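You operate a simulated robot arm through the tools that you are given. There is no shell and no other tool. Be economical: measure what you need, move in short steps, check, and stop when the job is done.

Carry out the task below with a simulated two-armed robot. There is one attempt and no reset: what you move stays moved.

TASK
Run the long truck's forks under the pallet and pump it clear of the floor.
Fine: straighten the wheels to roll, turn them across before pumping and leave them so; roll with the orange lever at neutral and end there; the pallet is not dragged.
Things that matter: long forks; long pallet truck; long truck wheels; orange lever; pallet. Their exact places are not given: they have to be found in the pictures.

It is judged by the outcome, as a careful person would: the job done as asked, and still so three seconds after it is handed in. It fails if anything else is knocked over, pushed out of place, dropped, spilled or broken.

THE ROBOT
Two 7-joint arms with two-finger parallel grippers on one trunk, on a base that drives. Base frame: it is fixed to the floor where the robot stands at the start and does not move with it; the origin is under the middle of the robot, x ahead of it, y to its left, z up. Units: mm, rad, N and s.
The left shoulder is at the start at [50, 161, 998], the right one opposite. Places, roughly: long forks [1200, 600, 100]; long pallet truck [1100, 500, 200]; long truck wheels [500, 0, 200]; orange lever [700, 0, 1100]; pallet [2750, 1750, 0]. Payload 3.43 kg a hand.
Tool frame (each hand has its own): the origin (TCP) lies between the finger pads and is the grasp point; the fingertips stand 30 mm ahead of it; z points along the fingers, y is the line along which they close. Largest opening 94 mm; finger width 28, thickness 10; the body of the gripper, 50 by 96 mm, starts 55 mm behind the TCP.
Orientation is that of the tool frame in the base frame, as a unit quaternion [x, y, z, w]. With the fingers straight down and closing along the base's y, the tool's x points along the base's -x, its y along +y and its z along -z.

THE INTERFACE
- The arms move only by the tool jog_arm. It takes "left_plan", "right_plan" or both (then of equal length, played together; a hand with none holds still); each is a list of rows, each a list of 3 entries, a list of its own where there are three numbers: the shift along the tool's x, y, z in units of 100 mm (1.0 is 100 mm), then the turn, a rotation vector about the tool's x, y, z in units of 90 degrees (1.0 is 90 degrees), then the closure in counts, from 0 (fully open) to 255 (shut). In form: [[[x, y, z], [rx, ry, rz], claw], ...]. A call has 1 to 20 rows; each row is the pose to reach, as a shift and turn from the pose commanded when the call began, along the tool's axes at that moment. A call with a number of a shift or a turn outside -1 to 1 is refused whole. A row lasts 0.2 s, in which the tool goes at most 50 mm and 0.15 rad; a call with a longer step from one row to the next is refused whole, and so is a gripper value outside its range. Where a pose cannot be reached the arm comes as near as it can. A force on the tool above 90 N (or 10 N above the force at the start of the call, whichever is more), or a blocked arm, ends the call early, and 0.2 s more pass. Each finger travels about 45 mm/s and halts on what it meets, pressing with about 42 N; the grip force reading is that of the motor and also rises with nothing between the fingers. The clock runs only during rows and for 0.2 s after the last one: add rows that repeat a pose to give the fingers time. It gives the time, the measured TCP pose, the force on the tool (base axes), the opening and the grip force at its end, in the units of the frame above (readings bear some noise), with the torque about the TCP (base axes, N m) and any sound that the robot's microphone picked up.
- Cameras (640 x 400 px; columns grow to the right, rows downward): "scene" is now at [128.5, -32.5, 1155]; the picture's right is [-0.34, -0.94, 0.00], its down [-0.22, 0.08, -0.97] and it looks along [0.92, -0.33, -0.23] (base axes); focal length 214 px, centre (320, 200). "left" rides on the left gripper at [76, -14, -102] in its tool frame; the picture's right is [0.18, 0.98, 0.00], its down [-0.75, 0.14, -0.64] and it looks along [-0.63, 0.12, 0.77] (tool axes); focal length 243 px, centre (320, 200). "right" rides on the right gripper at [76, 14, -103] in its tool frame; the picture's right is [-0.18, 0.98, 0.00], its down [-0.75, -0.14, -0.64] and it looks along [-0.63, -0.12, 0.77] (tool axes); focal length 243 px, centre (320, 200).
- snapshot(camera): a new picture of that camera. It takes no simulated time.
- move_column(by): slides the trunk up (or, below 0, down) by that many mm; the arms and the scene camera ride with it, the base frame stays. It gives what a move gives, with no picture.
- drive_base(legs): drives the robot by 1 to 6 legs, each [ahead, left, turn to the left] in mm, mm and rad, along the robot's own axes; the way and the turn of a leg run together, so that a leg with both is an arc; at most 1500 mm and 3.142 rad a leg. The arms and the cameras ride along, it lands a little off, and it stops where it bumps. It gives what a move gives.
- pan_tilt(pan, tilt): turns the head with the scene camera to pan (to the left, within 1.396 rad either way) and tilt (down, from -0.506 to 1.204), counted from straight ahead of the robot. It gives what a move gives.
- pixel_to_xyz(camera, pixels): for up to 12 pixels [column, row] of the newest picture of that camera ("zoom" is the newest enlarged one), the place [x, y, z] in the base frame of the surface seen there, good to about 2 mm. It takes no simulated time.
- close_up(camera, box): a new picture of the part [left, top, right, bottom] of that camera's present view, enlarged. It takes no simulated time.
- close_job(): hands the job in; it is judged then, once.

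Work in short steps. Measure before you move; look again where a grasp or a placing could have gone wrong, and mend it. You have 80 turns and 58 pictures in all, those below and enlarged ones among them. Open the grippers and draw the arms clear of the work before you hand the job in, unless the task says otherwise; then end with one line.

The tools are called after "Emit:" by a JSON object that holds its "api" and its "payload". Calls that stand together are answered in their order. jog_arm: Moves the arms, as the interface text tells. Its arguments: {"type":"object","properties":{"left_plan":{"type":"array","items":{"type":"array"}},"right_plan":{"type":"array","items":{"type":"array"}}},"required":[]} The other tools are called the same way: move_column (by) slides the trunk up or down; drive_base (legs) drives the base; pan_tilt (pan, tilt) turns the head that bears the scene camera; snapshot (camera) takes a picture; pixel_to_xyz (camera, pixels) gives the place of the surface under pixels of a picture; close_up (camera, box) takes an enlarged picture of a part of a camera's view; close_job () hands the job in.

At the start:

```text
clock: 0.0
left_ee_pos: [385.7, 139.0, 999.6]
left_ee_rot: [-0.001, 1.0, 0.0, 0.0]
left_wrist_force: [-0.1, -0.2, -0.5]
left_wrist_torque: [-0.01, 0.02, 0.01]
left_width: 94.3
left_grasp_force: 0.0
right_ee_pos: [361.0, -193.5, 1000.1]
right_ee_rot: [0.0, 1.0, 0.0, 0.0]
right_wrist_force: [-0.3, -0.7, -0.4]
right_wrist_torque: [0.03, -0.03, -0.01]
right_width: 94.1
right_grasp_force: 0.0
trunk travel left (down, up): [-25.0, 242.0]
robot x, y, heading: [3.6, -0.6, 0.001]
head pan, tilt: [-0.346, 0.232]
```

scene: 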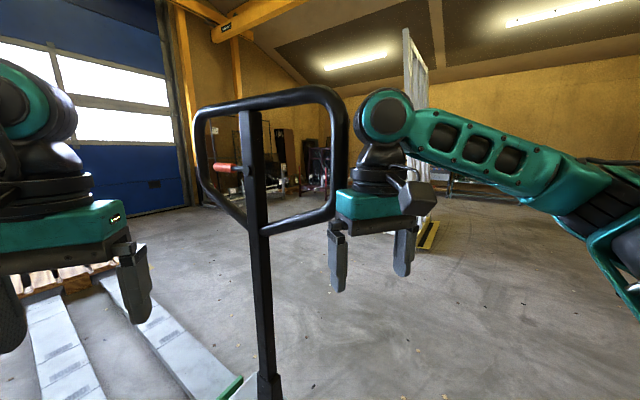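
right: 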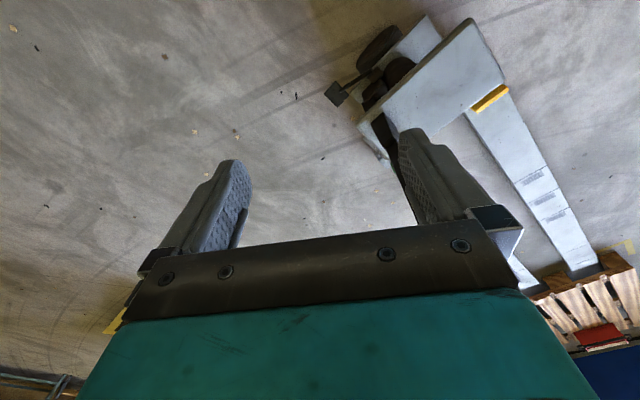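
left: 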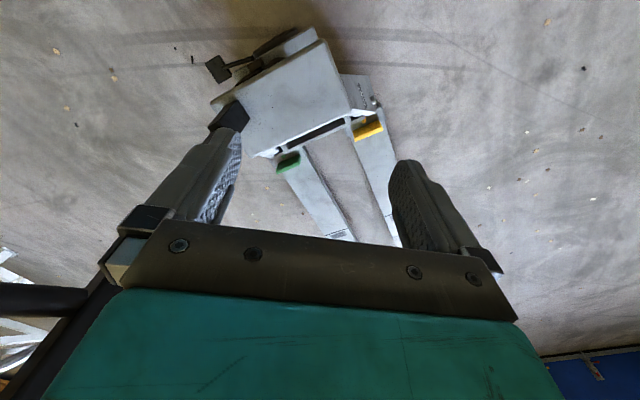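

The scene shows the truck's handle loop (column 265) with the orange lever at about (228,168), and the forks running left. I'll pan left to see the whole truck and the pallet.

Emit:
{"api": "pan_tilt", "payload": {"pan": 0.5, "tilt": 0.5}}

Emit:
{"api": "snapshot", "payload": {"camera": "scene"}}

```text
clock: 1.2
left_ee_pos: [385.4, 139.1, 1001.0]
left_ee_rot: [-0.001, 1.0, 0.0, 0.0]
left_wrist_force: [-0.5, 0.4, 0.2]
left_wrist_torque: [0.03, 0.0, 0.0]
left_width: 94.3
left_grasp_force: 0.0
right_ee_pos: [359.8, -194.1, 999.5]
right_ee_rot: [0.0, 1.0, -0.001, 0.0]
right_wrist_force: [-0.3, -0.2, 0.0]
right_wrist_torque: [-0.06, -0.01, 0.01]
right_width: 93.8
right_grasp_force: 0.1
trunk travel left (down, up): [-25.0, 242.0]
robot x, y, heading: [-1.1, 1.7, 0.001]
head pan, tilt: [0.499, 0.499]
```

```text
54 pictures are left
```

scene: 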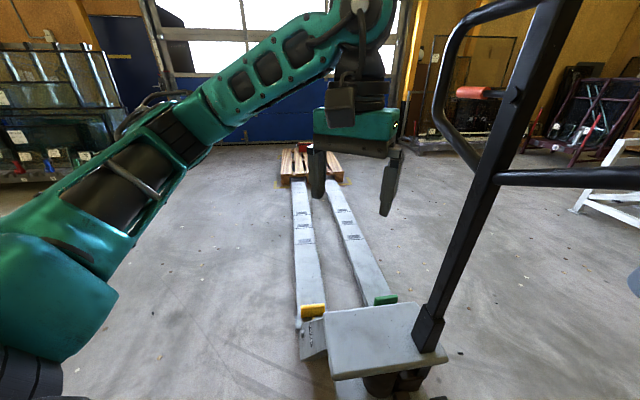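

The whole truck is visible: chassis around (385,340), forks running up to the pallet at (310,165). I'll measure these places.

Emit:
{"api": "pixel_to_xyz", "payload": {"camera": "scene", "pixels": [[303, 190], [333, 187], [300, 315], [392, 300], [430, 330], [335, 365], [385, 385], [475, 92], [512, 98], [500, 180], [310, 335], [600, 178]]}}

Emit:
{"api": "close_up", "payload": {"camera": "scene", "box": [260, 130, 380, 205]}}

Emit:
{"api": "close_up", "payload": {"camera": "left", "box": [180, 10, 420, 160]}}

```text
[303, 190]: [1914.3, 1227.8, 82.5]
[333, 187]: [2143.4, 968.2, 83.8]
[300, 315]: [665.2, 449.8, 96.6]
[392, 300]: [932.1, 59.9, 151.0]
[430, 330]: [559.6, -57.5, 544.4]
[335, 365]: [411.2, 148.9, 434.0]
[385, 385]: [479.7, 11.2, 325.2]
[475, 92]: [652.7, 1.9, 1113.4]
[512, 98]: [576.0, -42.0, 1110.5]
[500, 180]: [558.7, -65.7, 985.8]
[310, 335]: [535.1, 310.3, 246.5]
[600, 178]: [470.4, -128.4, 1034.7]
```

```text
5.33 times, centred on (320, 168) of scene
```

zoom: 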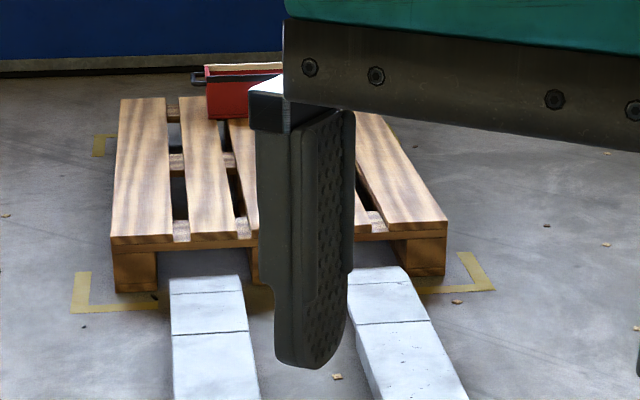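

```text
2.67 times, centred on (300, 85) of left
```

zoom: 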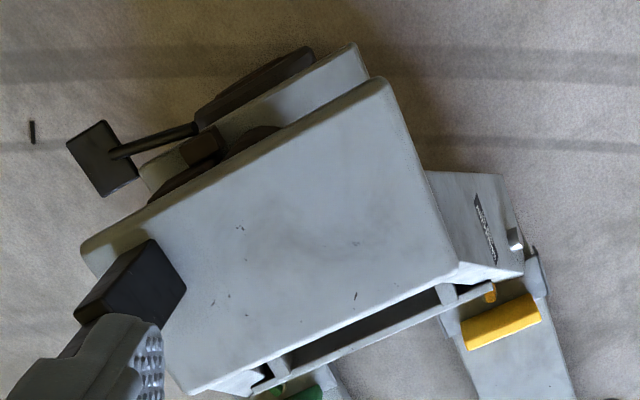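

The pallet has a red box on it and tape corners, and the forks stop short of it. I'll get a full view without the arm hiding it and measure the pallet and wheels; first a downward look.

Emit:
{"api": "pixel_to_xyz", "payload": {"camera": "zoom", "pixels": [[100, 255], [195, 75], [110, 155], [250, 90], [350, 55], [380, 85], [95, 245], [450, 270], [190, 385], [150, 245], [460, 180], [275, 140]]}}

Emit:
{"api": "pan_tilt", "payload": {"pan": 0.2, "tilt": 1.1}}

Emit:
{"api": "snapshot", "payload": {"camera": "scene"}}

```text
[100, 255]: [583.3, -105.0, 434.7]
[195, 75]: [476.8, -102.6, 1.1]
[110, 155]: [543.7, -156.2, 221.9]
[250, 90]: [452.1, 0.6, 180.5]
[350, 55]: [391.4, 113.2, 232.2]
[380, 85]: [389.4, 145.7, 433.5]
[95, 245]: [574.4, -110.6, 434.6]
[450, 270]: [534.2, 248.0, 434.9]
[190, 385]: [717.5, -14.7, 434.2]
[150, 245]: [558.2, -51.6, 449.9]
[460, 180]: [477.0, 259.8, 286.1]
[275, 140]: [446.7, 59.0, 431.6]
```

```text
clock: 2.2
left_ee_pos: [386.9, 139.5, 1000.5]
left_ee_rot: [-0.001, 1.0, 0.0, 0.0]
left_wrist_force: [0.0, -0.3, -0.1]
left_wrist_torque: [0.0, 0.03, 0.01]
left_width: 94.0
left_grasp_force: 0.1
right_ee_pos: [361.4, -193.4, 999.3]
right_ee_rot: [0.0, 1.0, 0.0, 0.0]
right_wrist_force: [-0.1, -0.6, 0.1]
right_wrist_torque: [0.01, 0.0, 0.02]
right_width: 94.0
right_grasp_force: 0.1
trunk travel left (down, up): [-25.0, 242.0]
robot x, y, heading: [-1.8, 1.9, -0.003]
head pan, tilt: [0.201, 1.1]
```

```text
51 pictures are left
```

scene: 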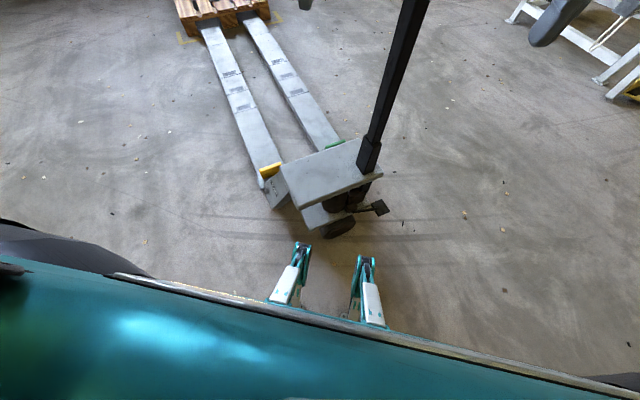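

The chassis's heading works out near 36°. I'll zoom on the truck's head and wheels to understand how the tiller, the pedal-like part at (380,208) and the wheels connect.

Emit:
{"api": "close_up", "payload": {"camera": "scene", "box": [240, 120, 420, 250]}}

Emit:
{"api": "pan_tilt", "payload": {"pan": -0.1, "tilt": 0.2}}

Emit:
{"api": "snapshot", "payload": {"camera": "scene"}}

```text
3.08 times, centred on (330, 185) of scene
```

zoom: 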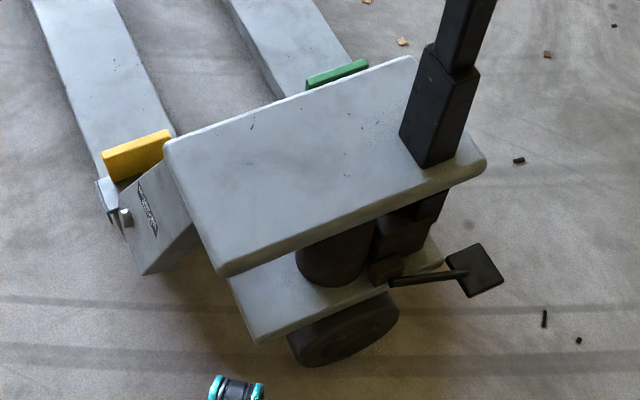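

```text
clock: 3.4
left_ee_pos: [385.6, 138.4, 1000.2]
left_ee_rot: [-0.001, 1.0, 0.0, 0.0]
left_wrist_force: [0.5, -0.6, 0.5]
left_wrist_torque: [0.0, 0.0, -0.02]
left_width: 93.9
left_grasp_force: 0.0
right_ee_pos: [360.7, -193.9, 1000.4]
right_ee_rot: [0.001, 1.0, 0.0, 0.0]
right_wrist_force: [0.4, -0.1, -0.5]
right_wrist_torque: [0.0, 0.01, 0.03]
right_width: 93.7
right_grasp_force: 0.1
trunk travel left (down, up): [-25.0, 242.0]
robot x, y, heading: [1.2, -0.0, 0.002]
head pan, tilt: [-0.099, 0.201]
```

```text
49 pictures are left
```

scene: 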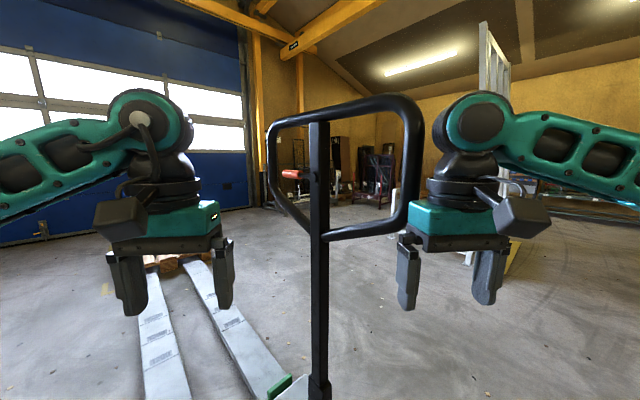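

The loop spans columns 268–425 with the stem at 318 and lever at (292,173). Measuring the loop for the tiller's heading.

Emit:
{"api": "pixel_to_xyz", "payload": {"camera": "scene", "pixels": [[272, 160], [418, 150], [275, 128], [400, 100], [318, 126], [318, 160], [290, 174], [306, 174], [285, 210], [375, 230], [318, 300], [320, 380]]}}

Emit:
{"api": "close_up", "payload": {"camera": "scene", "box": [255, 85, 435, 245]}}

```text
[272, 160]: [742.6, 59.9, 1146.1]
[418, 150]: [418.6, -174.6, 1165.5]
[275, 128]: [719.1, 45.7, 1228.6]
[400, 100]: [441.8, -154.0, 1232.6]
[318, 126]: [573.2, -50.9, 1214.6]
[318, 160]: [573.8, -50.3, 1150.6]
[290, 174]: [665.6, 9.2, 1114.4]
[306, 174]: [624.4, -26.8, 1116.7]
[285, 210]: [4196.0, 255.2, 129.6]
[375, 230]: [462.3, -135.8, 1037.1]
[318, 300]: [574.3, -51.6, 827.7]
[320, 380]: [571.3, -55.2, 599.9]
```

```text
2.50 times, centred on (345, 165) of scene
```

zoom: 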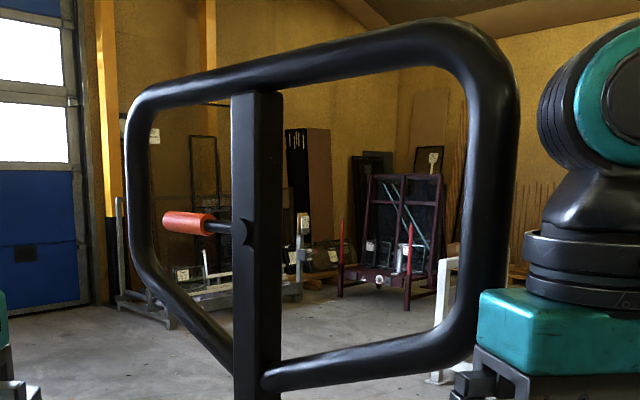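

The crossbar lies along 36°, the same as the forks, so the tiller is swung 90° right and the wheels are now across. Next I measure pallet corners and fork tips for alignment.

Emit:
{"api": "pan_tilt", "payload": {"pan": 0.5, "tilt": 0.5}}

Emit:
{"api": "close_up", "payload": {"camera": "scene", "box": [260, 130, 380, 205]}}

Emit:
{"api": "pixel_to_xyz", "payload": {"camera": "zoom", "pixels": [[118, 241], [442, 225], [170, 279], [240, 277], [350, 270], [405, 268], [135, 270], [420, 255], [122, 100], [155, 100], [75, 310], [490, 288]]}}

```text
clock: 4.4
left_ee_pos: [385.7, 139.2, 999.2]
left_ee_rot: [-0.001, 1.0, 0.0, 0.0]
left_wrist_force: [1.3, 0.2, -0.9]
left_wrist_torque: [-0.01, -0.03, 0.01]
left_width: 94.1
left_grasp_force: 0.0
right_ee_pos: [361.4, -193.1, 1000.2]
right_ee_rot: [0.0, 1.0, 0.0, 0.001]
right_wrist_force: [0.4, -0.1, -0.2]
right_wrist_torque: [-0.03, -0.03, 0.02]
right_width: 94.1
right_grasp_force: 0.1
trunk travel left (down, up): [-25.0, 242.0]
robot x, y, heading: [-1.9, 2.3, 0.002]
head pan, tilt: [0.499, 0.499]
```

```text
5.33 times, centred on (320, 168) of scene
```

zoom: 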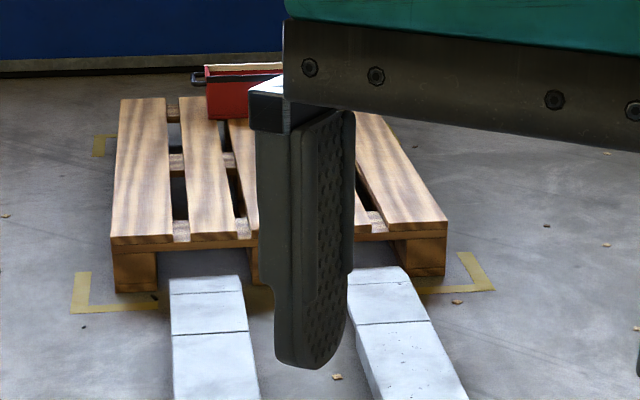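

```text
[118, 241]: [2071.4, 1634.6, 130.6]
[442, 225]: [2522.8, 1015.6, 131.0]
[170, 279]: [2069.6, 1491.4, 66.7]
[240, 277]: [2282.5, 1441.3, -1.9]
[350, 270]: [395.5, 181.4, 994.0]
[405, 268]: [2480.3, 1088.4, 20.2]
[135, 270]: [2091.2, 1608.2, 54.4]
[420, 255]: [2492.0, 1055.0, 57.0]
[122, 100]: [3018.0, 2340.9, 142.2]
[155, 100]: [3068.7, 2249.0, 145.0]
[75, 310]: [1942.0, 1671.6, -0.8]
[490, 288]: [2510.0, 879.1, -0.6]
```

The pallet's front edge gives a normal of about 36.3°, close to the forks' heading. I'll measure fork edges at both ends for an accurate heading and lateral offset.

Emit:
{"api": "pixel_to_xyz", "payload": {"camera": "zoom", "pixels": [[174, 300], [236, 300], [242, 300], [174, 390], [255, 390], [352, 290], [412, 295], [360, 390], [460, 390], [150, 276], [402, 256], [262, 272]]}}

Emit:
{"api": "close_up", "payload": {"camera": "scene", "box": [270, 210, 430, 310]}}

Emit:
{"api": "pixel_to_xyz", "payload": {"camera": "zoom", "pixels": [[96, 50], [168, 50], [262, 50], [345, 50], [106, 200], [182, 200], [325, 200], [426, 200], [112, 340], [202, 340], [370, 300], [470, 300]]}}

```text
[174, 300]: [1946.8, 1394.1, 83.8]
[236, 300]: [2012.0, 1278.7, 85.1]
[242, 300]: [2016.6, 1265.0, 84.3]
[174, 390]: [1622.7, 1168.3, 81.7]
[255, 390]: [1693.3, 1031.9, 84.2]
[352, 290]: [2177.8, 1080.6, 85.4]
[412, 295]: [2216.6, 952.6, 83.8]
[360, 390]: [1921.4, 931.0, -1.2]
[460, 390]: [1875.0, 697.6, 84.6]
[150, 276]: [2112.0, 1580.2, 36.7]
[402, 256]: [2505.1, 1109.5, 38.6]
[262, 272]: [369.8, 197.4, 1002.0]
```

```text
4.00 times, centred on (350, 260) of scene
```

zoom: 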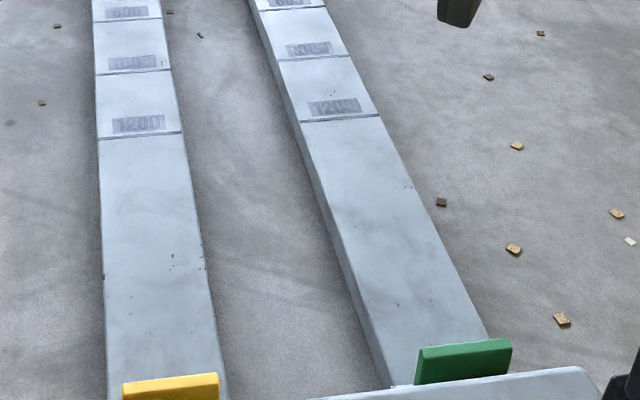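

```text
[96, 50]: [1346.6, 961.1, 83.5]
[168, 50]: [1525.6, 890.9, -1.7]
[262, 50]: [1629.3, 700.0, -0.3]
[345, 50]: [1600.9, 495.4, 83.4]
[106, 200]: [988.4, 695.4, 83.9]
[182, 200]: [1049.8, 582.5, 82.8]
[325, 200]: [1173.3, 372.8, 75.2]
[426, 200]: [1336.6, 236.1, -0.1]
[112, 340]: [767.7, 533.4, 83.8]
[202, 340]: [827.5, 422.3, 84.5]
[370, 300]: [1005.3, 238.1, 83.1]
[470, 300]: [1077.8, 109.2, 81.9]
```

Forks and pallet share a heading of ~36.35° and a centreline within a few mm, so a straight roll of about 1.29 m brings the "1200" line to the pallet front. I need the robot behind the truck; I'll check the floor on my right first, and measure the 1200 lines.

Emit:
{"api": "pixel_to_xyz", "payload": {"camera": "zoom", "pixels": [[100, 137], [178, 132], [305, 121], [375, 115], [130, 72], [320, 57]]}}

Emit:
{"api": "pan_tilt", "payload": {"pan": -1.39, "tilt": 0.5}}

Emit:
{"api": "snapshot", "payload": {"camera": "scene"}}

```text
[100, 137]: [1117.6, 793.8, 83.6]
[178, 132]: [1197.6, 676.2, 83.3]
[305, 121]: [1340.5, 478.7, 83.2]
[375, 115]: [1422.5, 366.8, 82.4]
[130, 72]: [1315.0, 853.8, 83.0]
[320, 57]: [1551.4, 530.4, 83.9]
```

```text
clock: 6.2
left_ee_pos: [385.6, 138.6, 999.0]
left_ee_rot: [0.0, 1.0, 0.0, 0.0]
left_wrist_force: [-0.7, 0.1, -0.7]
left_wrist_torque: [0.02, 0.03, -0.03]
left_width: 93.8
left_grasp_force: 0.1
right_ee_pos: [361.5, -194.3, 1000.0]
right_ee_rot: [0.0, 1.0, 0.0, 0.0]
right_wrist_force: [0.2, 0.3, 0.0]
right_wrist_torque: [0.0, -0.02, -0.01]
right_width: 93.8
right_grasp_force: 0.1
trunk travel left (down, up): [-25.0, 242.0]
robot x, y, heading: [-2.6, -0.8, 0.001]
head pan, tilt: [-1.389, 0.499]
```

```text
45 pictures are left
```

scene: 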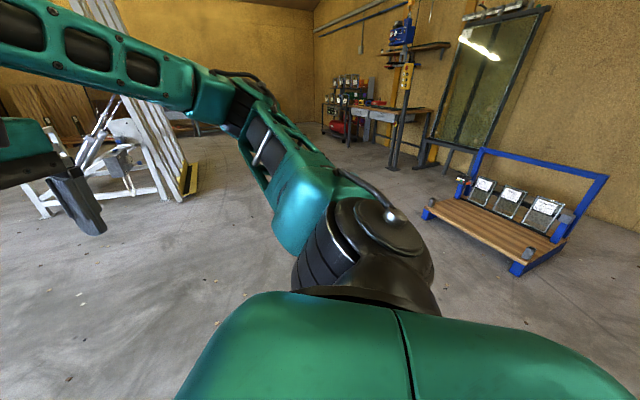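

The floor to my right is clear nearby. The 1200 lines lie at forward coordinate ≈1365 and the pallet front ≈2637, so the travel is ≈1270 mm. I drive behind the truck, facing along it.

Emit:
{"api": "drive_base", "payload": {"legs": [[-200, 0, 0], [0, 0, 0.634], [-139, -406, 0]]}}

Emit:
{"api": "pan_tilt", "payload": {"pan": 0, "tilt": 0.45}}

Emit:
{"api": "snapshot", "payload": {"camera": "scene"}}

```text
clock: 13.3
left_ee_pos: [157.7, -71.7, 999.6]
left_ee_rot: [-0.317, 0.948, 0.0, 0.0]
left_wrist_force: [-0.8, 0.4, 0.2]
left_wrist_torque: [0.01, -0.02, -0.03]
left_width: 93.6
left_grasp_force: 0.0
right_ee_pos: [337.1, -351.7, 1000.1]
right_ee_rot: [-0.316, 0.949, 0.0, 0.0]
right_wrist_force: [0.0, 0.2, -0.3]
right_wrist_torque: [0.01, 0.0, 0.0]
right_width: 94.2
right_grasp_force: 0.0
trunk travel left (down, up): [-25.0, 242.0]
robot x, y, heading: [-67.7, -415.4, 0.644]
head pan, tilt: [-1.389, 0.499]
```

```text
clock: 14.9
left_ee_pos: [158.8, -70.5, 999.7]
left_ee_rot: [-0.317, 0.948, 0.0, 0.0]
left_wrist_force: [0.1, 0.4, -0.2]
left_wrist_torque: [-0.02, 0.02, 0.01]
left_width: 94.0
left_grasp_force: 0.0
right_ee_pos: [336.7, -351.6, 1000.3]
right_ee_rot: [-0.316, 0.949, -0.001, 0.0]
right_wrist_force: [0.3, 0.9, 0.9]
right_wrist_torque: [0.01, 0.0, -0.02]
right_width: 94.0
right_grasp_force: 0.0
trunk travel left (down, up): [-25.0, 242.0]
robot x, y, heading: [-68.2, -410.1, 0.639]
head pan, tilt: [0.0, 0.45]
```

```text
44 pictures are left
```

scene: 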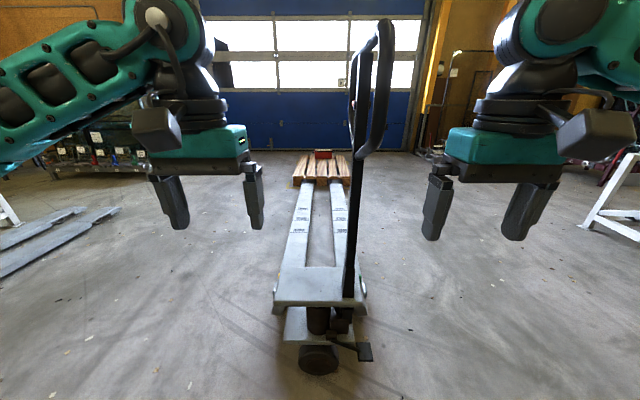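

Now I look straight along the truck. The wheel at (318,360) shows its disk, confirming it is across. I zoom the chassis and the handle.

Emit:
{"api": "close_up", "payload": {"camera": "scene", "box": [250, 250, 410, 390]}}

Emit:
{"api": "pixel_to_xyz", "payload": {"camera": "zoom", "pixels": [[270, 320], [270, 200], [325, 370], [215, 370], [355, 300], [456, 385], [380, 180], [270, 390], [370, 230]]}}

Emit:
{"api": "close_up", "payload": {"camera": "scene", "box": [330, 10, 410, 170]}}

Emit:
{"api": "pixel_to_xyz", "payload": {"camera": "scene", "pixels": [[381, 60], [381, 30], [381, 110], [372, 140], [357, 160], [358, 60], [354, 86], [355, 250], [358, 40]]}}

```text
2.86 times, centred on (330, 320) of scene
```

zoom: 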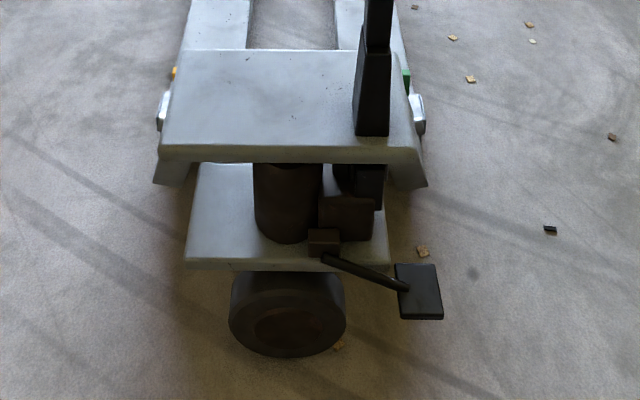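

```text
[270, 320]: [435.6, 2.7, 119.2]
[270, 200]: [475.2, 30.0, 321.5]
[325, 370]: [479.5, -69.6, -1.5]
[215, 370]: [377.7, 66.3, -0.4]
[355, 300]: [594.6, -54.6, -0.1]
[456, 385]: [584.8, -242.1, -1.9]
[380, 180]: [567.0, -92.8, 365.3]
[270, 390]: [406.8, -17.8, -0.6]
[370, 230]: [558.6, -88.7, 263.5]
```

```text
2.50 times, centred on (370, 90) of scene
```

zoom: 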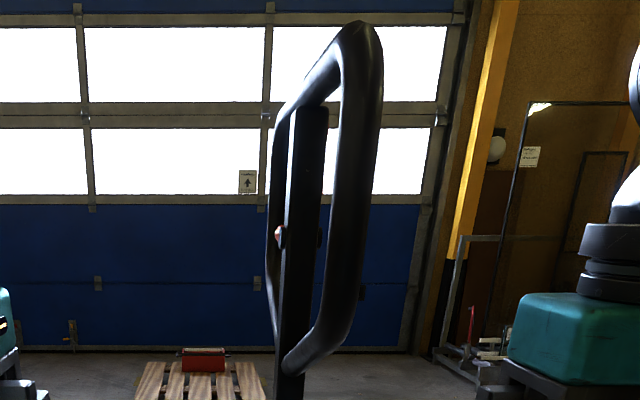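

```text
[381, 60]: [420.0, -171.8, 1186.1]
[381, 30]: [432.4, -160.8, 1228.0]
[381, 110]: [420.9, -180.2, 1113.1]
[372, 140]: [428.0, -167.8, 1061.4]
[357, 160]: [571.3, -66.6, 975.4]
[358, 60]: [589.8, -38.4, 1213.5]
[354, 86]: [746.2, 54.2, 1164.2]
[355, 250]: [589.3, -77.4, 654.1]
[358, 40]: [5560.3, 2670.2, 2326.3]
```

Steering axis ≈ forward 447, lateral −286; the near side-bar of the loop (pixel (381,60)) is at forward 253, lateral −388, z 1080–1215. I pitch the left hand to point ahead and raise it, moving the right hand aside.

Emit:
{"api": "jog_arm", "payload": {"left_plan": [[[-0.07, -0.08, -0.08], [0, -0.083, 0], 0], [[-0.14, -0.16, -0.16], [0, -0.167, 0], 0], [[-0.21, -0.25, -0.25], [0, -0.25, 0], 0], [[-0.28, -0.33, -0.33], [0, -0.333, 0], 0], [[-0.35, -0.41, -0.41], [0, -0.417, 0], 0], [[-0.42, -0.5, -0.5], [0, -0.5, 0], 0], [[-0.49, -0.58, -0.58], [0, -0.583, 0], 0], [[-0.56, -0.66, -0.66], [0, -0.667, 0], 0], [[-0.63, -0.75, -0.75], [0, -0.75, 0], 0], [[-0.7, -0.83, -0.83], [0, -0.833, 0], 0], [[-0.77, -0.91, -0.91], [0, -0.917, 0], 0], [[-0.84, -1.0, -1.0], [0, -1.0, 0], 0], [[-0.84, -1.0, -1.0], [0, -1.0, 0], 0]], "right_plan": [[[0, -0.25, 0], [0, 0, 0], 0], [[0, -0.5, 0], [0, 0, 0], 0], [[0, -0.75, 0], [0, 0, 0], 0], [[0, -1, 0], [0, 0, 0], 0], [[0, -1, 0], [0, 0, 0], 0], [[0, -1, 0], [0, 0, 0], 0], [[0, -1, 0], [0, 0, 0], 0], [[0, -1, 0], [0, 0, 0], 0], [[0, -1, 0], [0, 0, 0], 0], [[0, -1, 0], [0, 0, 0], 0], [[0, -1, 0], [0, 0, 0], 0], [[0, -1, 0], [0, 0, 0], 0], [[0, -1, 0], [0, 0, 0], 0]]}}

```text
clock: 17.7
left_ee_pos: [284.8, -100.8, 1099.1]
left_ee_rot: [-0.224, 0.67, 0.224, 0.671]
left_wrist_force: [-0.3, 0.3, -0.1]
left_wrist_torque: [0.03, 0.01, 0.03]
left_width: 93.7
left_grasp_force: 0.1
right_ee_pos: [396.4, -431.4, 1001.4]
right_ee_rot: [-0.317, 0.948, -0.001, 0.0]
right_wrist_force: [1.2, -0.1, 0.0]
right_wrist_torque: [0.01, -0.02, 0.0]
right_width: 93.9
right_grasp_force: 0.1
trunk travel left (down, up): [-25.0, 242.0]
robot x, y, heading: [-68.8, -414.6, 0.641]
head pan, tilt: [0.0, 0.45]
```

The left hand points ahead at forward 170, lateral −250, z 1099. I shift it right and up in line with the bar.

Emit:
{"api": "jog_arm", "payload": {"left_plan": [[[-0.13, -0.25, 0], [0, 0, 0], 0], [[-0.25, -0.5, 0], [0, 0, 0], 0], [[-0.38, -0.75, 0], [0, 0, 0], 0], [[-0.5, -1.0, 0], [0, 0, 0], 0], [[-0.5, -1.0, 0], [0, 0, 0], 0]]}}

Emit:
{"api": "jog_arm", "payload": {"left_plan": [[[0, -0.2, 0], [0, 0, 0], 0], [[0, -0.38, 0], [0, 0, 0], 0], [[0, -0.38, 0], [0, 0, 0], 0]]}}

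Emit:
{"api": "snapshot", "payload": {"camera": "scene"}}

Emit:
{"api": "snapshot", "payload": {"camera": "left"}}

```text
clock: 18.9
left_ee_pos: [345.7, -180.8, 1150.0]
left_ee_rot: [-0.224, 0.671, 0.224, 0.671]
left_wrist_force: [0.3, 0.6, -0.8]
left_wrist_torque: [0.0, 0.01, 0.02]
left_width: 94.0
left_grasp_force: 0.0
right_ee_pos: [395.9, -432.8, 1000.3]
right_ee_rot: [-0.317, 0.949, -0.001, -0.001]
right_wrist_force: [-1.0, 0.5, -0.3]
right_wrist_torque: [0.01, 0.0, 0.04]
right_width: 93.9
right_grasp_force: 0.1
trunk travel left (down, up): [-25.0, 242.0]
robot x, y, heading: [-67.0, -413.3, 0.645]
head pan, tilt: [0.0, 0.45]
```

```text
clock: 19.7
left_ee_pos: [368.1, -211.3, 1150.9]
left_ee_rot: [-0.224, 0.671, 0.224, 0.671]
left_wrist_force: [0.4, -0.3, 0.5]
left_wrist_torque: [0.04, 0.01, 0.0]
left_width: 93.8
left_grasp_force: 0.0
right_ee_pos: [396.7, -430.9, 999.6]
right_ee_rot: [-0.317, 0.949, 0.0, 0.0]
right_wrist_force: [0.7, -0.5, 0.2]
right_wrist_torque: [0.06, 0.01, 0.0]
right_width: 93.9
right_grasp_force: 0.0
trunk travel left (down, up): [-25.0, 242.0]
robot x, y, heading: [-64.0, -411.3, 0.641]
head pan, tilt: [0.0, 0.45]
```

```text
41 pictures are left
```

scene: 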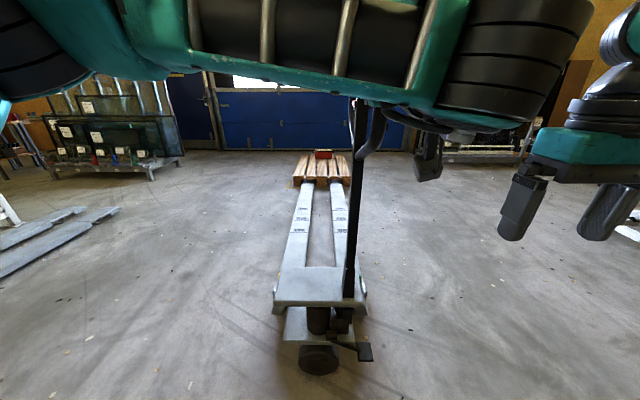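

```text
40 pictures are left
```

left: 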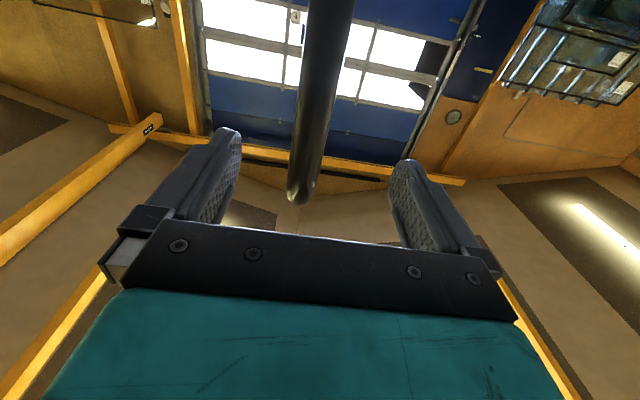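

The bar runs up between the fingers (column ~320). I advance 92 mm and close to a loose cage (~45 mm) so the round bar can turn between the pads.

Emit:
{"api": "jog_arm", "payload": {"left_plan": [[[0, 0, 0.3], [0, 0, 0], 0], [[0, 0, 0.6], [0, 0, 0], 0], [[0, 0, 0.92], [0, 0, 0], 0], [[0, 0, 0.92], [0, 0, 0], 130], [[0, 0, 0.92], [0, 0, 0], 130], [[0, 0, 0.92], [0, 0, 0], 130], [[0, 0, 0.92], [0, 0, 0], 130], [[0, 0, 0.92], [0, 0, 0], 130]]}}

Emit:
{"api": "snapshot", "payload": {"camera": "left"}}

```text
clock: 21.5
left_ee_pos: [441.9, -153.1, 1149.2]
left_ee_rot: [-0.225, 0.671, 0.225, 0.67]
left_wrist_force: [3.7, -2.2, -0.4]
left_wrist_torque: [0.01, -0.05, 0.09]
left_width: 47.6
left_grasp_force: 1.8
right_ee_pos: [396.0, -432.3, 1000.2]
right_ee_rot: [-0.317, 0.948, 0.001, -0.001]
right_wrist_force: [-0.1, -0.5, 0.0]
right_wrist_torque: [-0.02, 0.0, -0.01]
right_width: 94.1
right_grasp_force: 0.1
trunk travel left (down, up): [-25.0, 242.0]
robot x, y, heading: [-69.8, -413.4, 0.644]
head pan, tilt: [0.0, 0.45]
```

```text
39 pictures are left
```

left: 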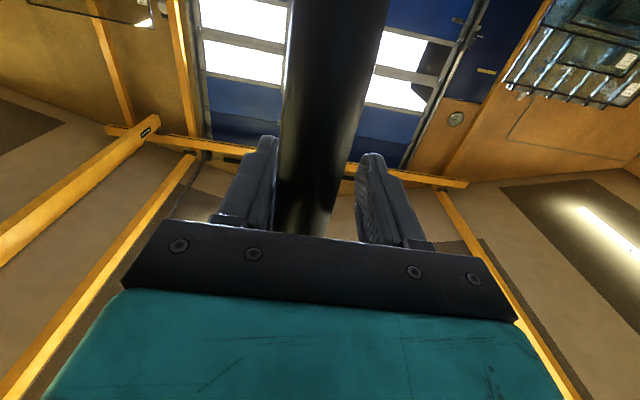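

The bar is caged. I swing the tiller clockwise toward the rear along its arc, the first ~27°.

Emit:
{"api": "jog_arm", "payload": {"left_plan": [[[0, 0.13, -0.06], [0, 0, 0], 130], [[0, 0.26, -0.12], [0, 0, 0], 130], [[0, 0.4, -0.16], [0, 0, 0], 130], [[0, 0.54, -0.2], [0, 0, 0], 130], [[0, 0.68, -0.22], [0, 0, 0], 130], [[0, 0.82, -0.24], [0, 0, 0], 130], [[0, 0.99, -0.25], [0, 0, 0], 130], [[0, 0.99, -0.25], [0, 0, 0], 130]]}}

Emit:
{"api": "snapshot", "payload": {"camera": "scene"}}

```text
clock: 23.3
left_ee_pos: [361.1, -90.1, 1148.9]
left_ee_rot: [-0.227, 0.67, 0.226, 0.67]
left_wrist_force: [0.4, -2.3, 1.4]
left_wrist_torque: [0.01, 0.01, 0.04]
left_width: 47.0
left_grasp_force: 0.7
right_ee_pos: [396.6, -431.4, 999.8]
right_ee_rot: [-0.316, 0.949, 0.0, 0.0]
right_wrist_force: [-0.1, -1.0, 0.0]
right_wrist_torque: [0.01, -0.02, 0.03]
right_width: 93.8
right_grasp_force: 0.0
trunk travel left (down, up): [-25.0, 242.0]
robot x, y, heading: [-68.5, -410.5, 0.643]
head pan, tilt: [0.0, 0.45]
```

```text
38 pictures are left
```

scene: 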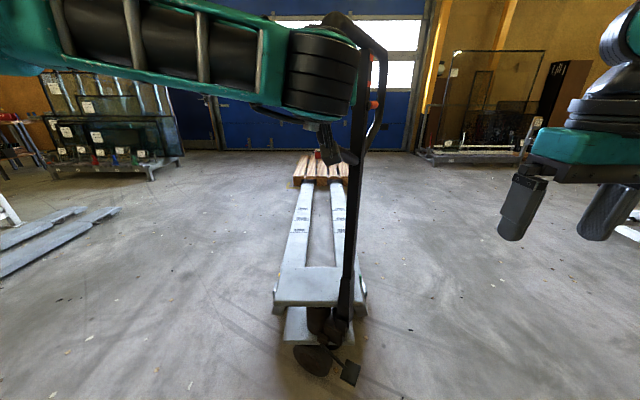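

The wheel and tiller turn together with little force. I continue the arc.

Emit:
{"api": "jog_arm", "payload": {"left_plan": [[[0, 0.18, 0.01], [0, 0, 0], 130], [[0, 0.36, 0.03], [0, 0, 0], 130], [[0, 0.53, 0.06], [0, 0, 0], 130], [[0, 0.7, 0.11], [0, 0, 0], 130], [[0, 0.86, 0.17], [0, 0, 0], 130], [[0, 1.0, 0.24], [0, 0, 0], 130]]}}

Emit:
{"api": "jog_arm", "payload": {"left_plan": [[[0, 0.18, 0.11], [0, 0, 0], 130], [[0, 0.34, 0.23], [0, 0, 0], 130], [[0, 0.5, 0.38], [0, 0, 0], 130], [[0, 0.62, 0.5], [0, 0, 0], 130], [[0, 0.74, 0.63], [0, 0, 0], 130], [[0, 0.84, 0.77], [0, 0, 0], 130], [[0, 0.93, 0.92], [0, 0, 0], 130], [[0, 0.93, 0.92], [0, 0, 0], 130]]}}

Emit:
{"api": "snapshot", "payload": {"camera": "scene"}}

```text
clock: 24.7
left_ee_pos: [321.2, 4.4, 1149.4]
left_ee_rot: [-0.226, 0.67, 0.225, 0.67]
left_wrist_force: [0.6, -1.7, -0.1]
left_wrist_torque: [0.01, -0.01, 0.06]
left_width: 47.3
left_grasp_force: 0.6
right_ee_pos: [396.3, -432.0, 999.8]
right_ee_rot: [-0.317, 0.949, 0.0, 0.0]
right_wrist_force: [-0.7, 0.4, 0.9]
right_wrist_torque: [-0.01, -0.02, 0.0]
right_width: 93.9
right_grasp_force: 0.1
trunk travel left (down, up): [-25.0, 242.0]
robot x, y, heading: [-67.0, -413.3, 0.649]
head pan, tilt: [0.0, 0.45]
```

```text
clock: 26.5
left_ee_pos: [339.4, 133.1, 1152.2]
left_ee_rot: [-0.224, 0.67, 0.224, 0.671]
left_wrist_force: [-3.1, -0.7, 1.5]
left_wrist_torque: [-0.06, 0.1, -0.12]
left_width: 46.0
left_grasp_force: 0.1
right_ee_pos: [396.5, -431.6, 1000.8]
right_ee_rot: [-0.317, 0.949, 0.0, 0.0]
right_wrist_force: [0.7, -0.2, -0.1]
right_wrist_torque: [-0.02, 0.0, 0.01]
right_width: 93.9
right_grasp_force: 0.1
trunk travel left (down, up): [-25.0, 242.0]
robot x, y, heading: [-67.7, -413.5, 0.639]
head pan, tilt: [0.0, 0.45]
```

```text
37 pictures are left
```

scene: 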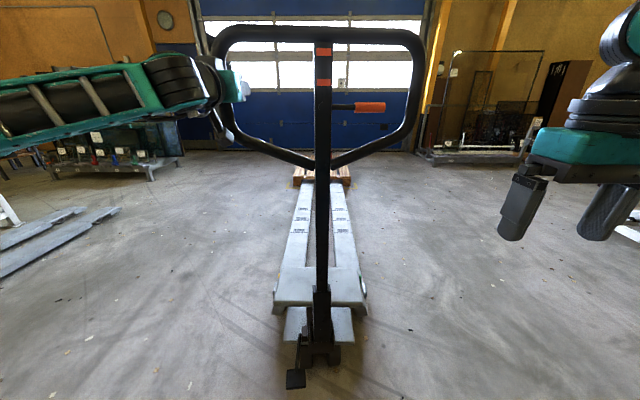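

The tiller now points rearward. I check its exact angle via the top bar, and zoom in on the lever and its marks.

Emit:
{"api": "pixel_to_xyz", "payload": {"camera": "scene", "pixels": [[250, 36], [395, 36], [270, 36], [375, 36], [323, 120], [322, 270], [415, 90], [416, 110], [345, 107], [370, 107], [323, 82], [323, 52]]}}

Emit:
{"api": "close_up", "payload": {"camera": "scene", "box": [280, 20, 400, 140]}}

Emit:
{"api": "close_up", "payload": {"camera": "scene", "box": [260, 290, 380, 400]}}

```text
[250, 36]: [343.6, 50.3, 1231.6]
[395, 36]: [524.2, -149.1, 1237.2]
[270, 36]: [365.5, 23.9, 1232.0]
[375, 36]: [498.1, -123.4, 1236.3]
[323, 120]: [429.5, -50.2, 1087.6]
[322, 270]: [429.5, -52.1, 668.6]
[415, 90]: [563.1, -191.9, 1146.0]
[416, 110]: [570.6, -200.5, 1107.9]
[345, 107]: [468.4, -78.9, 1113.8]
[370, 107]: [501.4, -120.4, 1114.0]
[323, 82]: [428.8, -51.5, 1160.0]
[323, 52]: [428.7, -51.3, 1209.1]
```

```text
3.33 times, centred on (340, 80) of scene
```

zoom: 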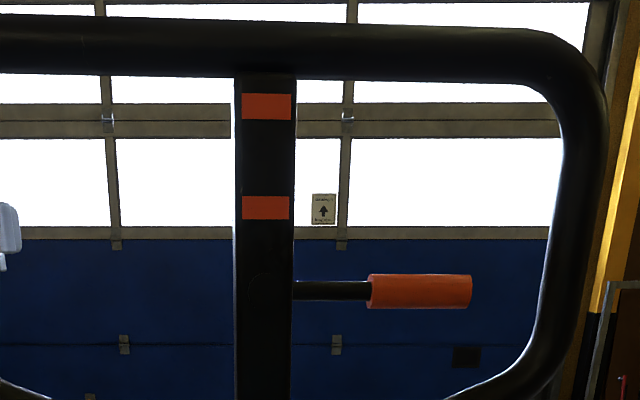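

```text
3.64 times, centred on (320, 345) of scene
```

zoom: 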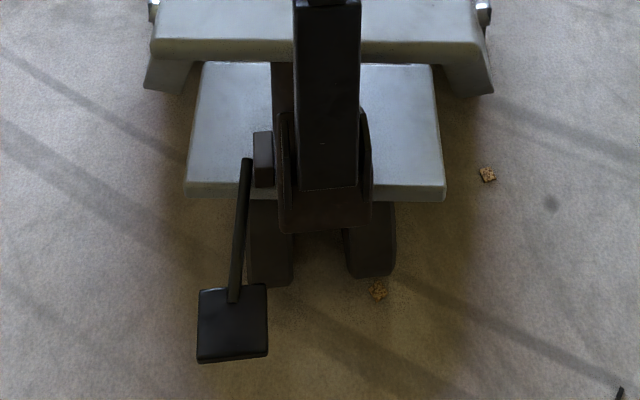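

Tiller turned about 84°; lever lies horizontal (apparently neutral). Next I bring the right hand, pitched ahead, to the right side-bar so both hands can hold the tiller square.

Emit:
{"api": "jog_arm", "payload": {"right_plan": [[[-0.08, 0.07, -0.08], [0, -0.083, 0], 0], [[-0.16, 0.15, -0.16], [0, -0.167, 0], 0], [[-0.25, 0.22, -0.25], [0, -0.25, 0], 0], [[-0.33, 0.3, -0.33], [0, -0.333, 0], 0], [[-0.41, 0.37, -0.41], [0, -0.417, 0], 0], [[-0.5, 0.45, -0.5], [0, -0.5, 0], 0], [[-0.58, 0.52, -0.58], [0, -0.583, 0], 0], [[-0.66, 0.6, -0.66], [0, -0.667, 0], 0], [[-0.75, 0.67, -0.75], [0, -0.75, 0], 0], [[-0.83, 0.75, -0.83], [0, -0.833, 0], 0], [[-0.91, 0.82, -0.91], [0, -0.917, 0], 0], [[-1.0, 0.9, -1.0], [0, -1.0, 0], 0], [[-1.0, 0.9, -1.0], [0, -1.0, 0], 0]]}}

Emit:
{"api": "jog_arm", "payload": {"right_plan": [[[-0.2, 0.05, 0.25], [0, 0, 0], 0], [[-0.4, 0.1, 0.5], [0, 0, 0], 0], [[-0.5, 0.13, 0.8], [0, 0, 0], 0], [[-0.5, 0.13, 0.8], [0, 0, 0], 0]]}}

Emit:
{"api": "snapshot", "payload": {"camera": "scene"}}

Emit:
{"api": "snapshot", "payload": {"camera": "right"}}

```text
clock: 29.3
left_ee_pos: [338.0, 134.0, 1150.0]
left_ee_rot: [-0.223, 0.671, 0.224, 0.671]
left_wrist_force: [-0.2, 0.0, 0.1]
left_wrist_torque: [-0.04, 0.0, -0.03]
left_width: 46.0
left_grasp_force: 0.0
right_ee_pos: [423.5, -299.2, 1099.7]
right_ee_rot: [-0.223, 0.671, 0.223, 0.671]
right_wrist_force: [0.0, -0.2, 0.7]
right_wrist_torque: [-0.02, -0.02, 0.01]
right_width: 93.8
right_grasp_force: 0.0
trunk travel left (down, up): [-25.0, 242.0]
robot x, y, heading: [-66.8, -412.5, 0.646]
head pan, tilt: [0.0, 0.45]
```

```text
clock: 30.3
left_ee_pos: [338.2, 134.1, 1150.1]
left_ee_rot: [-0.224, 0.671, 0.224, 0.671]
left_wrist_force: [-1.1, -0.2, 0.0]
left_wrist_torque: [0.0, -0.03, 0.01]
left_width: 46.2
left_grasp_force: 0.1
right_ee_pos: [477.4, -239.6, 1149.9]
right_ee_rot: [-0.223, 0.671, 0.224, 0.671]
right_wrist_force: [1.4, -0.5, -0.5]
right_wrist_torque: [0.01, -0.01, 0.01]
right_width: 93.9
right_grasp_force: 0.0
trunk travel left (down, up): [-25.0, 242.0]
robot x, y, heading: [-67.5, -412.4, 0.647]
head pan, tilt: [0.0, 0.45]
```

```text
34 pictures are left
```

scene: 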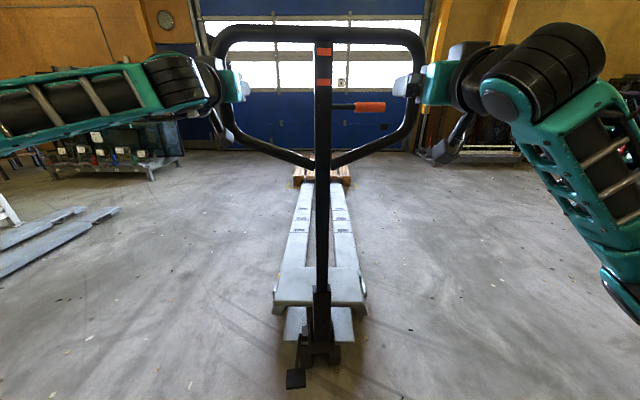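

```text
33 pictures are left
```

right: 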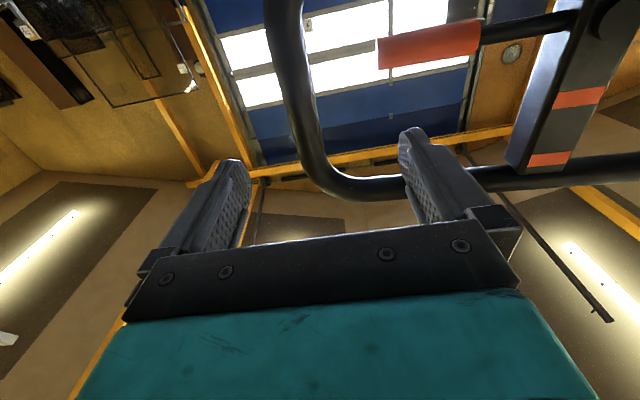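

The right bar sits between the right fingers (column ~300, slightly to the robot's right). I advance 100 mm, shift 8 mm right, and grip both bars.

Emit:
{"api": "jog_arm", "payload": {"right_plan": [[[0, -0.04, 0.3], [0, 0, 0], 0], [[0, -0.08, 0.6], [0, 0, 0], 0], [[0, -0.08, 0.9], [0, 0, 0], 0], [[0, -0.08, 1.0], [0, 0, 0], 0], [[0, -0.08, 1.0], [0, 0, 0], 200], [[0, -0.08, 1.0], [0, 0, 0], 200], [[0, -0.08, 1.0], [0, 0, 0], 200], [[0, -0.08, 1.0], [0, 0, 0], 200], [[0, -0.08, 1.0], [0, 0, 0], 200], [[0, -0.08, 1.0], [0, 0, 0], 200]], "left_plan": [[[0, 0, 0], [0, 0, 0], 130], [[0, 0, 0], [0, 0, 0], 130], [[0, 0, 0], [0, 0, 0], 130], [[0, 0, 0], [0, 0, 0], 130], [[0, 0, 0], [0, 0, 0], 130], [[0, -0.1, 0], [0, 0, 0], 130], [[0, -0.1, 0], [0, 0, 0], 200], [[0, -0.1, 0], [0, 0, 0], 200], [[0, -0.1, 0], [0, 0, 0], 200], [[0, -0.1, 0], [0, 0, 0], 200]]}}

Emit:
{"api": "close_up", "payload": {"camera": "scene", "box": [190, 10, 450, 170]}}

Emit:
{"api": "pixel_to_xyz", "payload": {"camera": "scene", "pixels": [[250, 36], [395, 36], [270, 36], [375, 36], [323, 120]]}}

```text
clock: 32.5
left_ee_pos: [341.4, 130.1, 1151.0]
left_ee_rot: [-0.231, 0.669, 0.228, 0.669]
left_wrist_force: [-27.3, 19.8, -5.6]
left_wrist_torque: [0.57, -0.37, -1.43]
left_width: 37.0
left_grasp_force: 14.6
right_ee_pos: [564.2, -188.7, 1150.5]
right_ee_rot: [-0.221, 0.672, 0.221, 0.672]
right_wrist_force: [13.6, -22.0, -2.9]
right_wrist_torque: [-0.07, -0.02, -0.1]
right_width: 35.1
right_grasp_force: 13.2
trunk travel left (down, up): [-25.0, 242.0]
robot x, y, heading: [-66.3, -415.5, 0.641]
head pan, tilt: [0.0, 0.45]
```

```text
2.46 times, centred on (320, 90) of scene
```

zoom: 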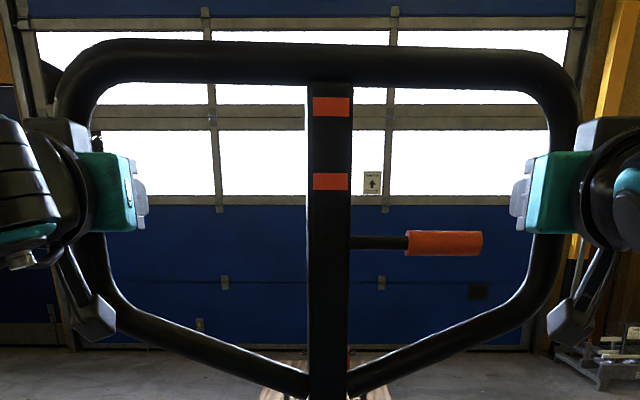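

```text
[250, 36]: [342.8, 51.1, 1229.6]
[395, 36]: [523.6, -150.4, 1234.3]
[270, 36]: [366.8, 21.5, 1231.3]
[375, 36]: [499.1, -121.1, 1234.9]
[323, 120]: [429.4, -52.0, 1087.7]
```

Both bars are held (35–37 mm). The tiller is still ~5.8° short of square, so I move left hand forward and right hand back by ~20 mm, following the arc.

Emit:
{"api": "jog_arm", "payload": {"left_plan": [[[0, 0.08, 0.06], [0, 0, 0], 200], [[0, 0.12, 0.12], [0, 0, 0], 200], [[0, 0.17, 0.19], [0, 0, 0], 200], [[0, 0.17, 0.19], [0, 0, 0], 200], [[0, 0.17, 0.19], [0, 0, 0], 200]], "right_plan": [[[0, -0.02, -0.06], [0, 0, 0], 200], [[0, 0.0, -0.13], [0, 0, 0], 200], [[0, 0.03, -0.2], [0, 0, 0], 200], [[0, 0.03, -0.2], [0, 0, 0], 200], [[0, 0.03, -0.2], [0, 0, 0], 200]]}}

Emit:
{"api": "snapshot", "payload": {"camera": "scene"}}

Emit:
{"api": "pixel_to_xyz", "payload": {"camera": "scene", "pixels": [[250, 36], [395, 36], [270, 36], [375, 36], [323, 120], [323, 250]]}}

```text
clock: 33.7
left_ee_pos: [348.5, 151.3, 1151.4]
left_ee_rot: [-0.227, 0.67, 0.225, 0.67]
left_wrist_force: [-21.6, 7.8, -5.7]
left_wrist_torque: [0.31, -0.08, -0.74]
left_width: 34.2
left_grasp_force: 12.2
right_ee_pos: [545.2, -197.0, 1151.0]
right_ee_rot: [-0.223, 0.67, 0.223, 0.671]
right_wrist_force: [5.0, -11.0, -5.4]
right_wrist_torque: [-0.15, 0.03, -0.16]
right_width: 26.9
right_grasp_force: 5.9
trunk travel left (down, up): [-25.0, 242.0]
robot x, y, heading: [-67.4, -413.4, 0.642]
head pan, tilt: [0.0, 0.45]
```

```text
31 pictures are left
```

scene: 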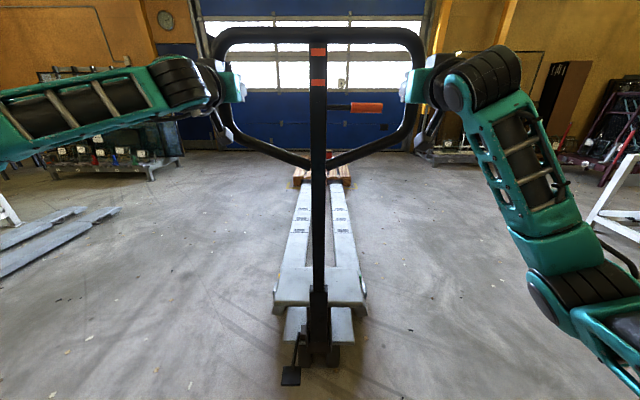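

```text
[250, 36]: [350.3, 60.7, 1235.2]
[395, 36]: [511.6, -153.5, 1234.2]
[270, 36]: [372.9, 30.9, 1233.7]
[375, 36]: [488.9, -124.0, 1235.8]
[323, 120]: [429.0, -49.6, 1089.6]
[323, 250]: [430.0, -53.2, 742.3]
```

The tiller is now square (crossbar −53.0° vs. −53.65° ideal). The right bar has slid to the fingertips, so I reopen the right hand, advance 48 mm, and grip again.

Emit:
{"api": "jog_arm", "payload": {"right_plan": [[[0, 0, 0], [0, 0, 0], 60], [[0, 0, 0], [0, 0, 0], 60], [[0, 0, 0], [0, 0, 0], 60], [[0, 0, 0.25], [0, 0, 0], 60], [[0, 0, 0.48], [0, 0, 0], 60], [[0, 0, 0.48], [0, 0, 0], 60], [[0, 0, 0.48], [0, 0, 0], 220], [[0, 0, 0.48], [0, 0, 0], 220], [[0, 0, 0.48], [0, 0, 0], 220], [[0, 0, 0.48], [0, 0, 0], 220], [[0, 0, 0.48], [0, 0, 0], 220]]}}

Emit:
{"api": "pixel_to_xyz", "payload": {"camera": "scene", "pixels": [[250, 36], [395, 36], [323, 120]]}}

```text
clock: 36.1
left_ee_pos: [347.1, 152.5, 1149.6]
left_ee_rot: [-0.227, 0.67, 0.225, 0.671]
left_wrist_force: [-18.6, 9.0, -2.3]
left_wrist_torque: [0.17, 0.12, -0.81]
left_width: 32.1
left_grasp_force: 10.9
right_ee_pos: [582.5, -167.6, 1152.2]
right_ee_rot: [-0.224, 0.67, 0.223, 0.672]
right_wrist_force: [5.2, -0.9, 1.6]
right_wrist_torque: [-0.35, 0.02, 0.03]
right_width: 31.3
right_grasp_force: 44.5
trunk travel left (down, up): [-25.0, 242.0]
robot x, y, heading: [-68.0, -412.4, 0.64]
head pan, tilt: [0.0, 0.45]
```

```text
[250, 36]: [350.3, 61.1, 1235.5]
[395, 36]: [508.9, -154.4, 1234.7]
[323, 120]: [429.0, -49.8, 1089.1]
```

The crossbar is now exactly square to the truck. I make a short test roll of 80 mm (the tips are still ~85 mm short of the pallet).

Emit:
{"api": "drive_base", "payload": {"legs": [[70, 0, 0]]}}

Emit:
{"api": "snapshot", "payload": {"camera": "scene"}}

Emit:
{"api": "pixel_to_xyz", "payload": {"camera": "scene", "pixels": [[250, 36], [395, 36], [323, 120], [323, 250], [285, 270], [355, 270]]}}

```text
clock: 36.8
left_ee_pos: [354.3, 157.9, 1148.9]
left_ee_rot: [-0.227, 0.671, 0.226, 0.668]
left_wrist_force: [-0.9, 0.4, 4.2]
left_wrist_torque: [0.12, 0.2, 0.04]
left_width: 31.6
left_grasp_force: 10.2
right_ee_pos: [590.2, -163.1, 1152.0]
right_ee_rot: [-0.224, 0.67, 0.224, 0.671]
right_wrist_force: [2.4, 5.0, 8.8]
right_wrist_torque: [-1.06, 0.9, -0.03]
right_width: 31.3
right_grasp_force: 45.3
trunk travel left (down, up): [-25.0, 242.0]
robot x, y, heading: [-61.1, -414.1, 0.646]
head pan, tilt: [0.0, 0.45]
stopped in leg 1: the robot was blocked; the commanded pose is now the measured one
```

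```text
30 pictures are left
```

scene: 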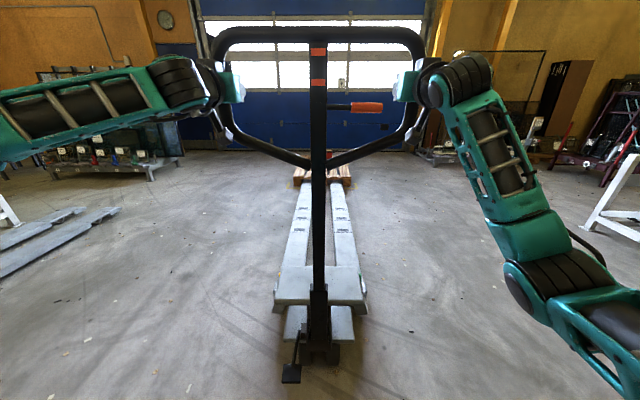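

```text
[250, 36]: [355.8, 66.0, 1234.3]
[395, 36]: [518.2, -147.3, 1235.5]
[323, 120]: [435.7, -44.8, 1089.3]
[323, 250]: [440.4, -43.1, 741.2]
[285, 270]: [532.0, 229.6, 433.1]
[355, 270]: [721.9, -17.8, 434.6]
```

The base was blocked after ~8 mm. I look down to see whether the base touches the truck's pedal or wheel, or whether the truck simply resisted.

Emit:
{"api": "pan_tilt", "payload": {"pan": 0, "tilt": 1.1}}

Emit:
{"api": "snapshot", "payload": {"camera": "scene"}}

```text
clock: 37.9
left_ee_pos: [354.7, 158.2, 1149.1]
left_ee_rot: [-0.228, 0.67, 0.226, 0.669]
left_wrist_force: [-0.8, 1.4, 9.1]
left_wrist_torque: [0.04, 0.37, -0.09]
left_width: 31.3
left_grasp_force: 10.7
right_ee_pos: [589.6, -163.4, 1152.1]
right_ee_rot: [-0.225, 0.669, 0.225, 0.672]
right_wrist_force: [3.1, 6.5, 11.3]
right_wrist_torque: [0.1, -0.62, -0.15]
right_width: 31.5
right_grasp_force: 45.0
trunk travel left (down, up): [-25.0, 242.0]
robot x, y, heading: [-60.9, -404.9, 0.644]
head pan, tilt: [0.0, 1.1]
```

```text
29 pictures are left
```

scene: 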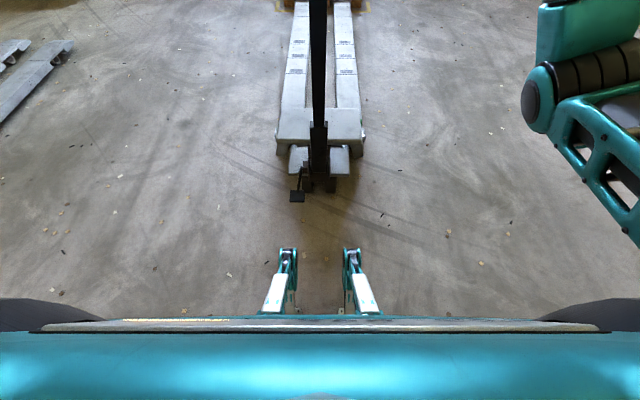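

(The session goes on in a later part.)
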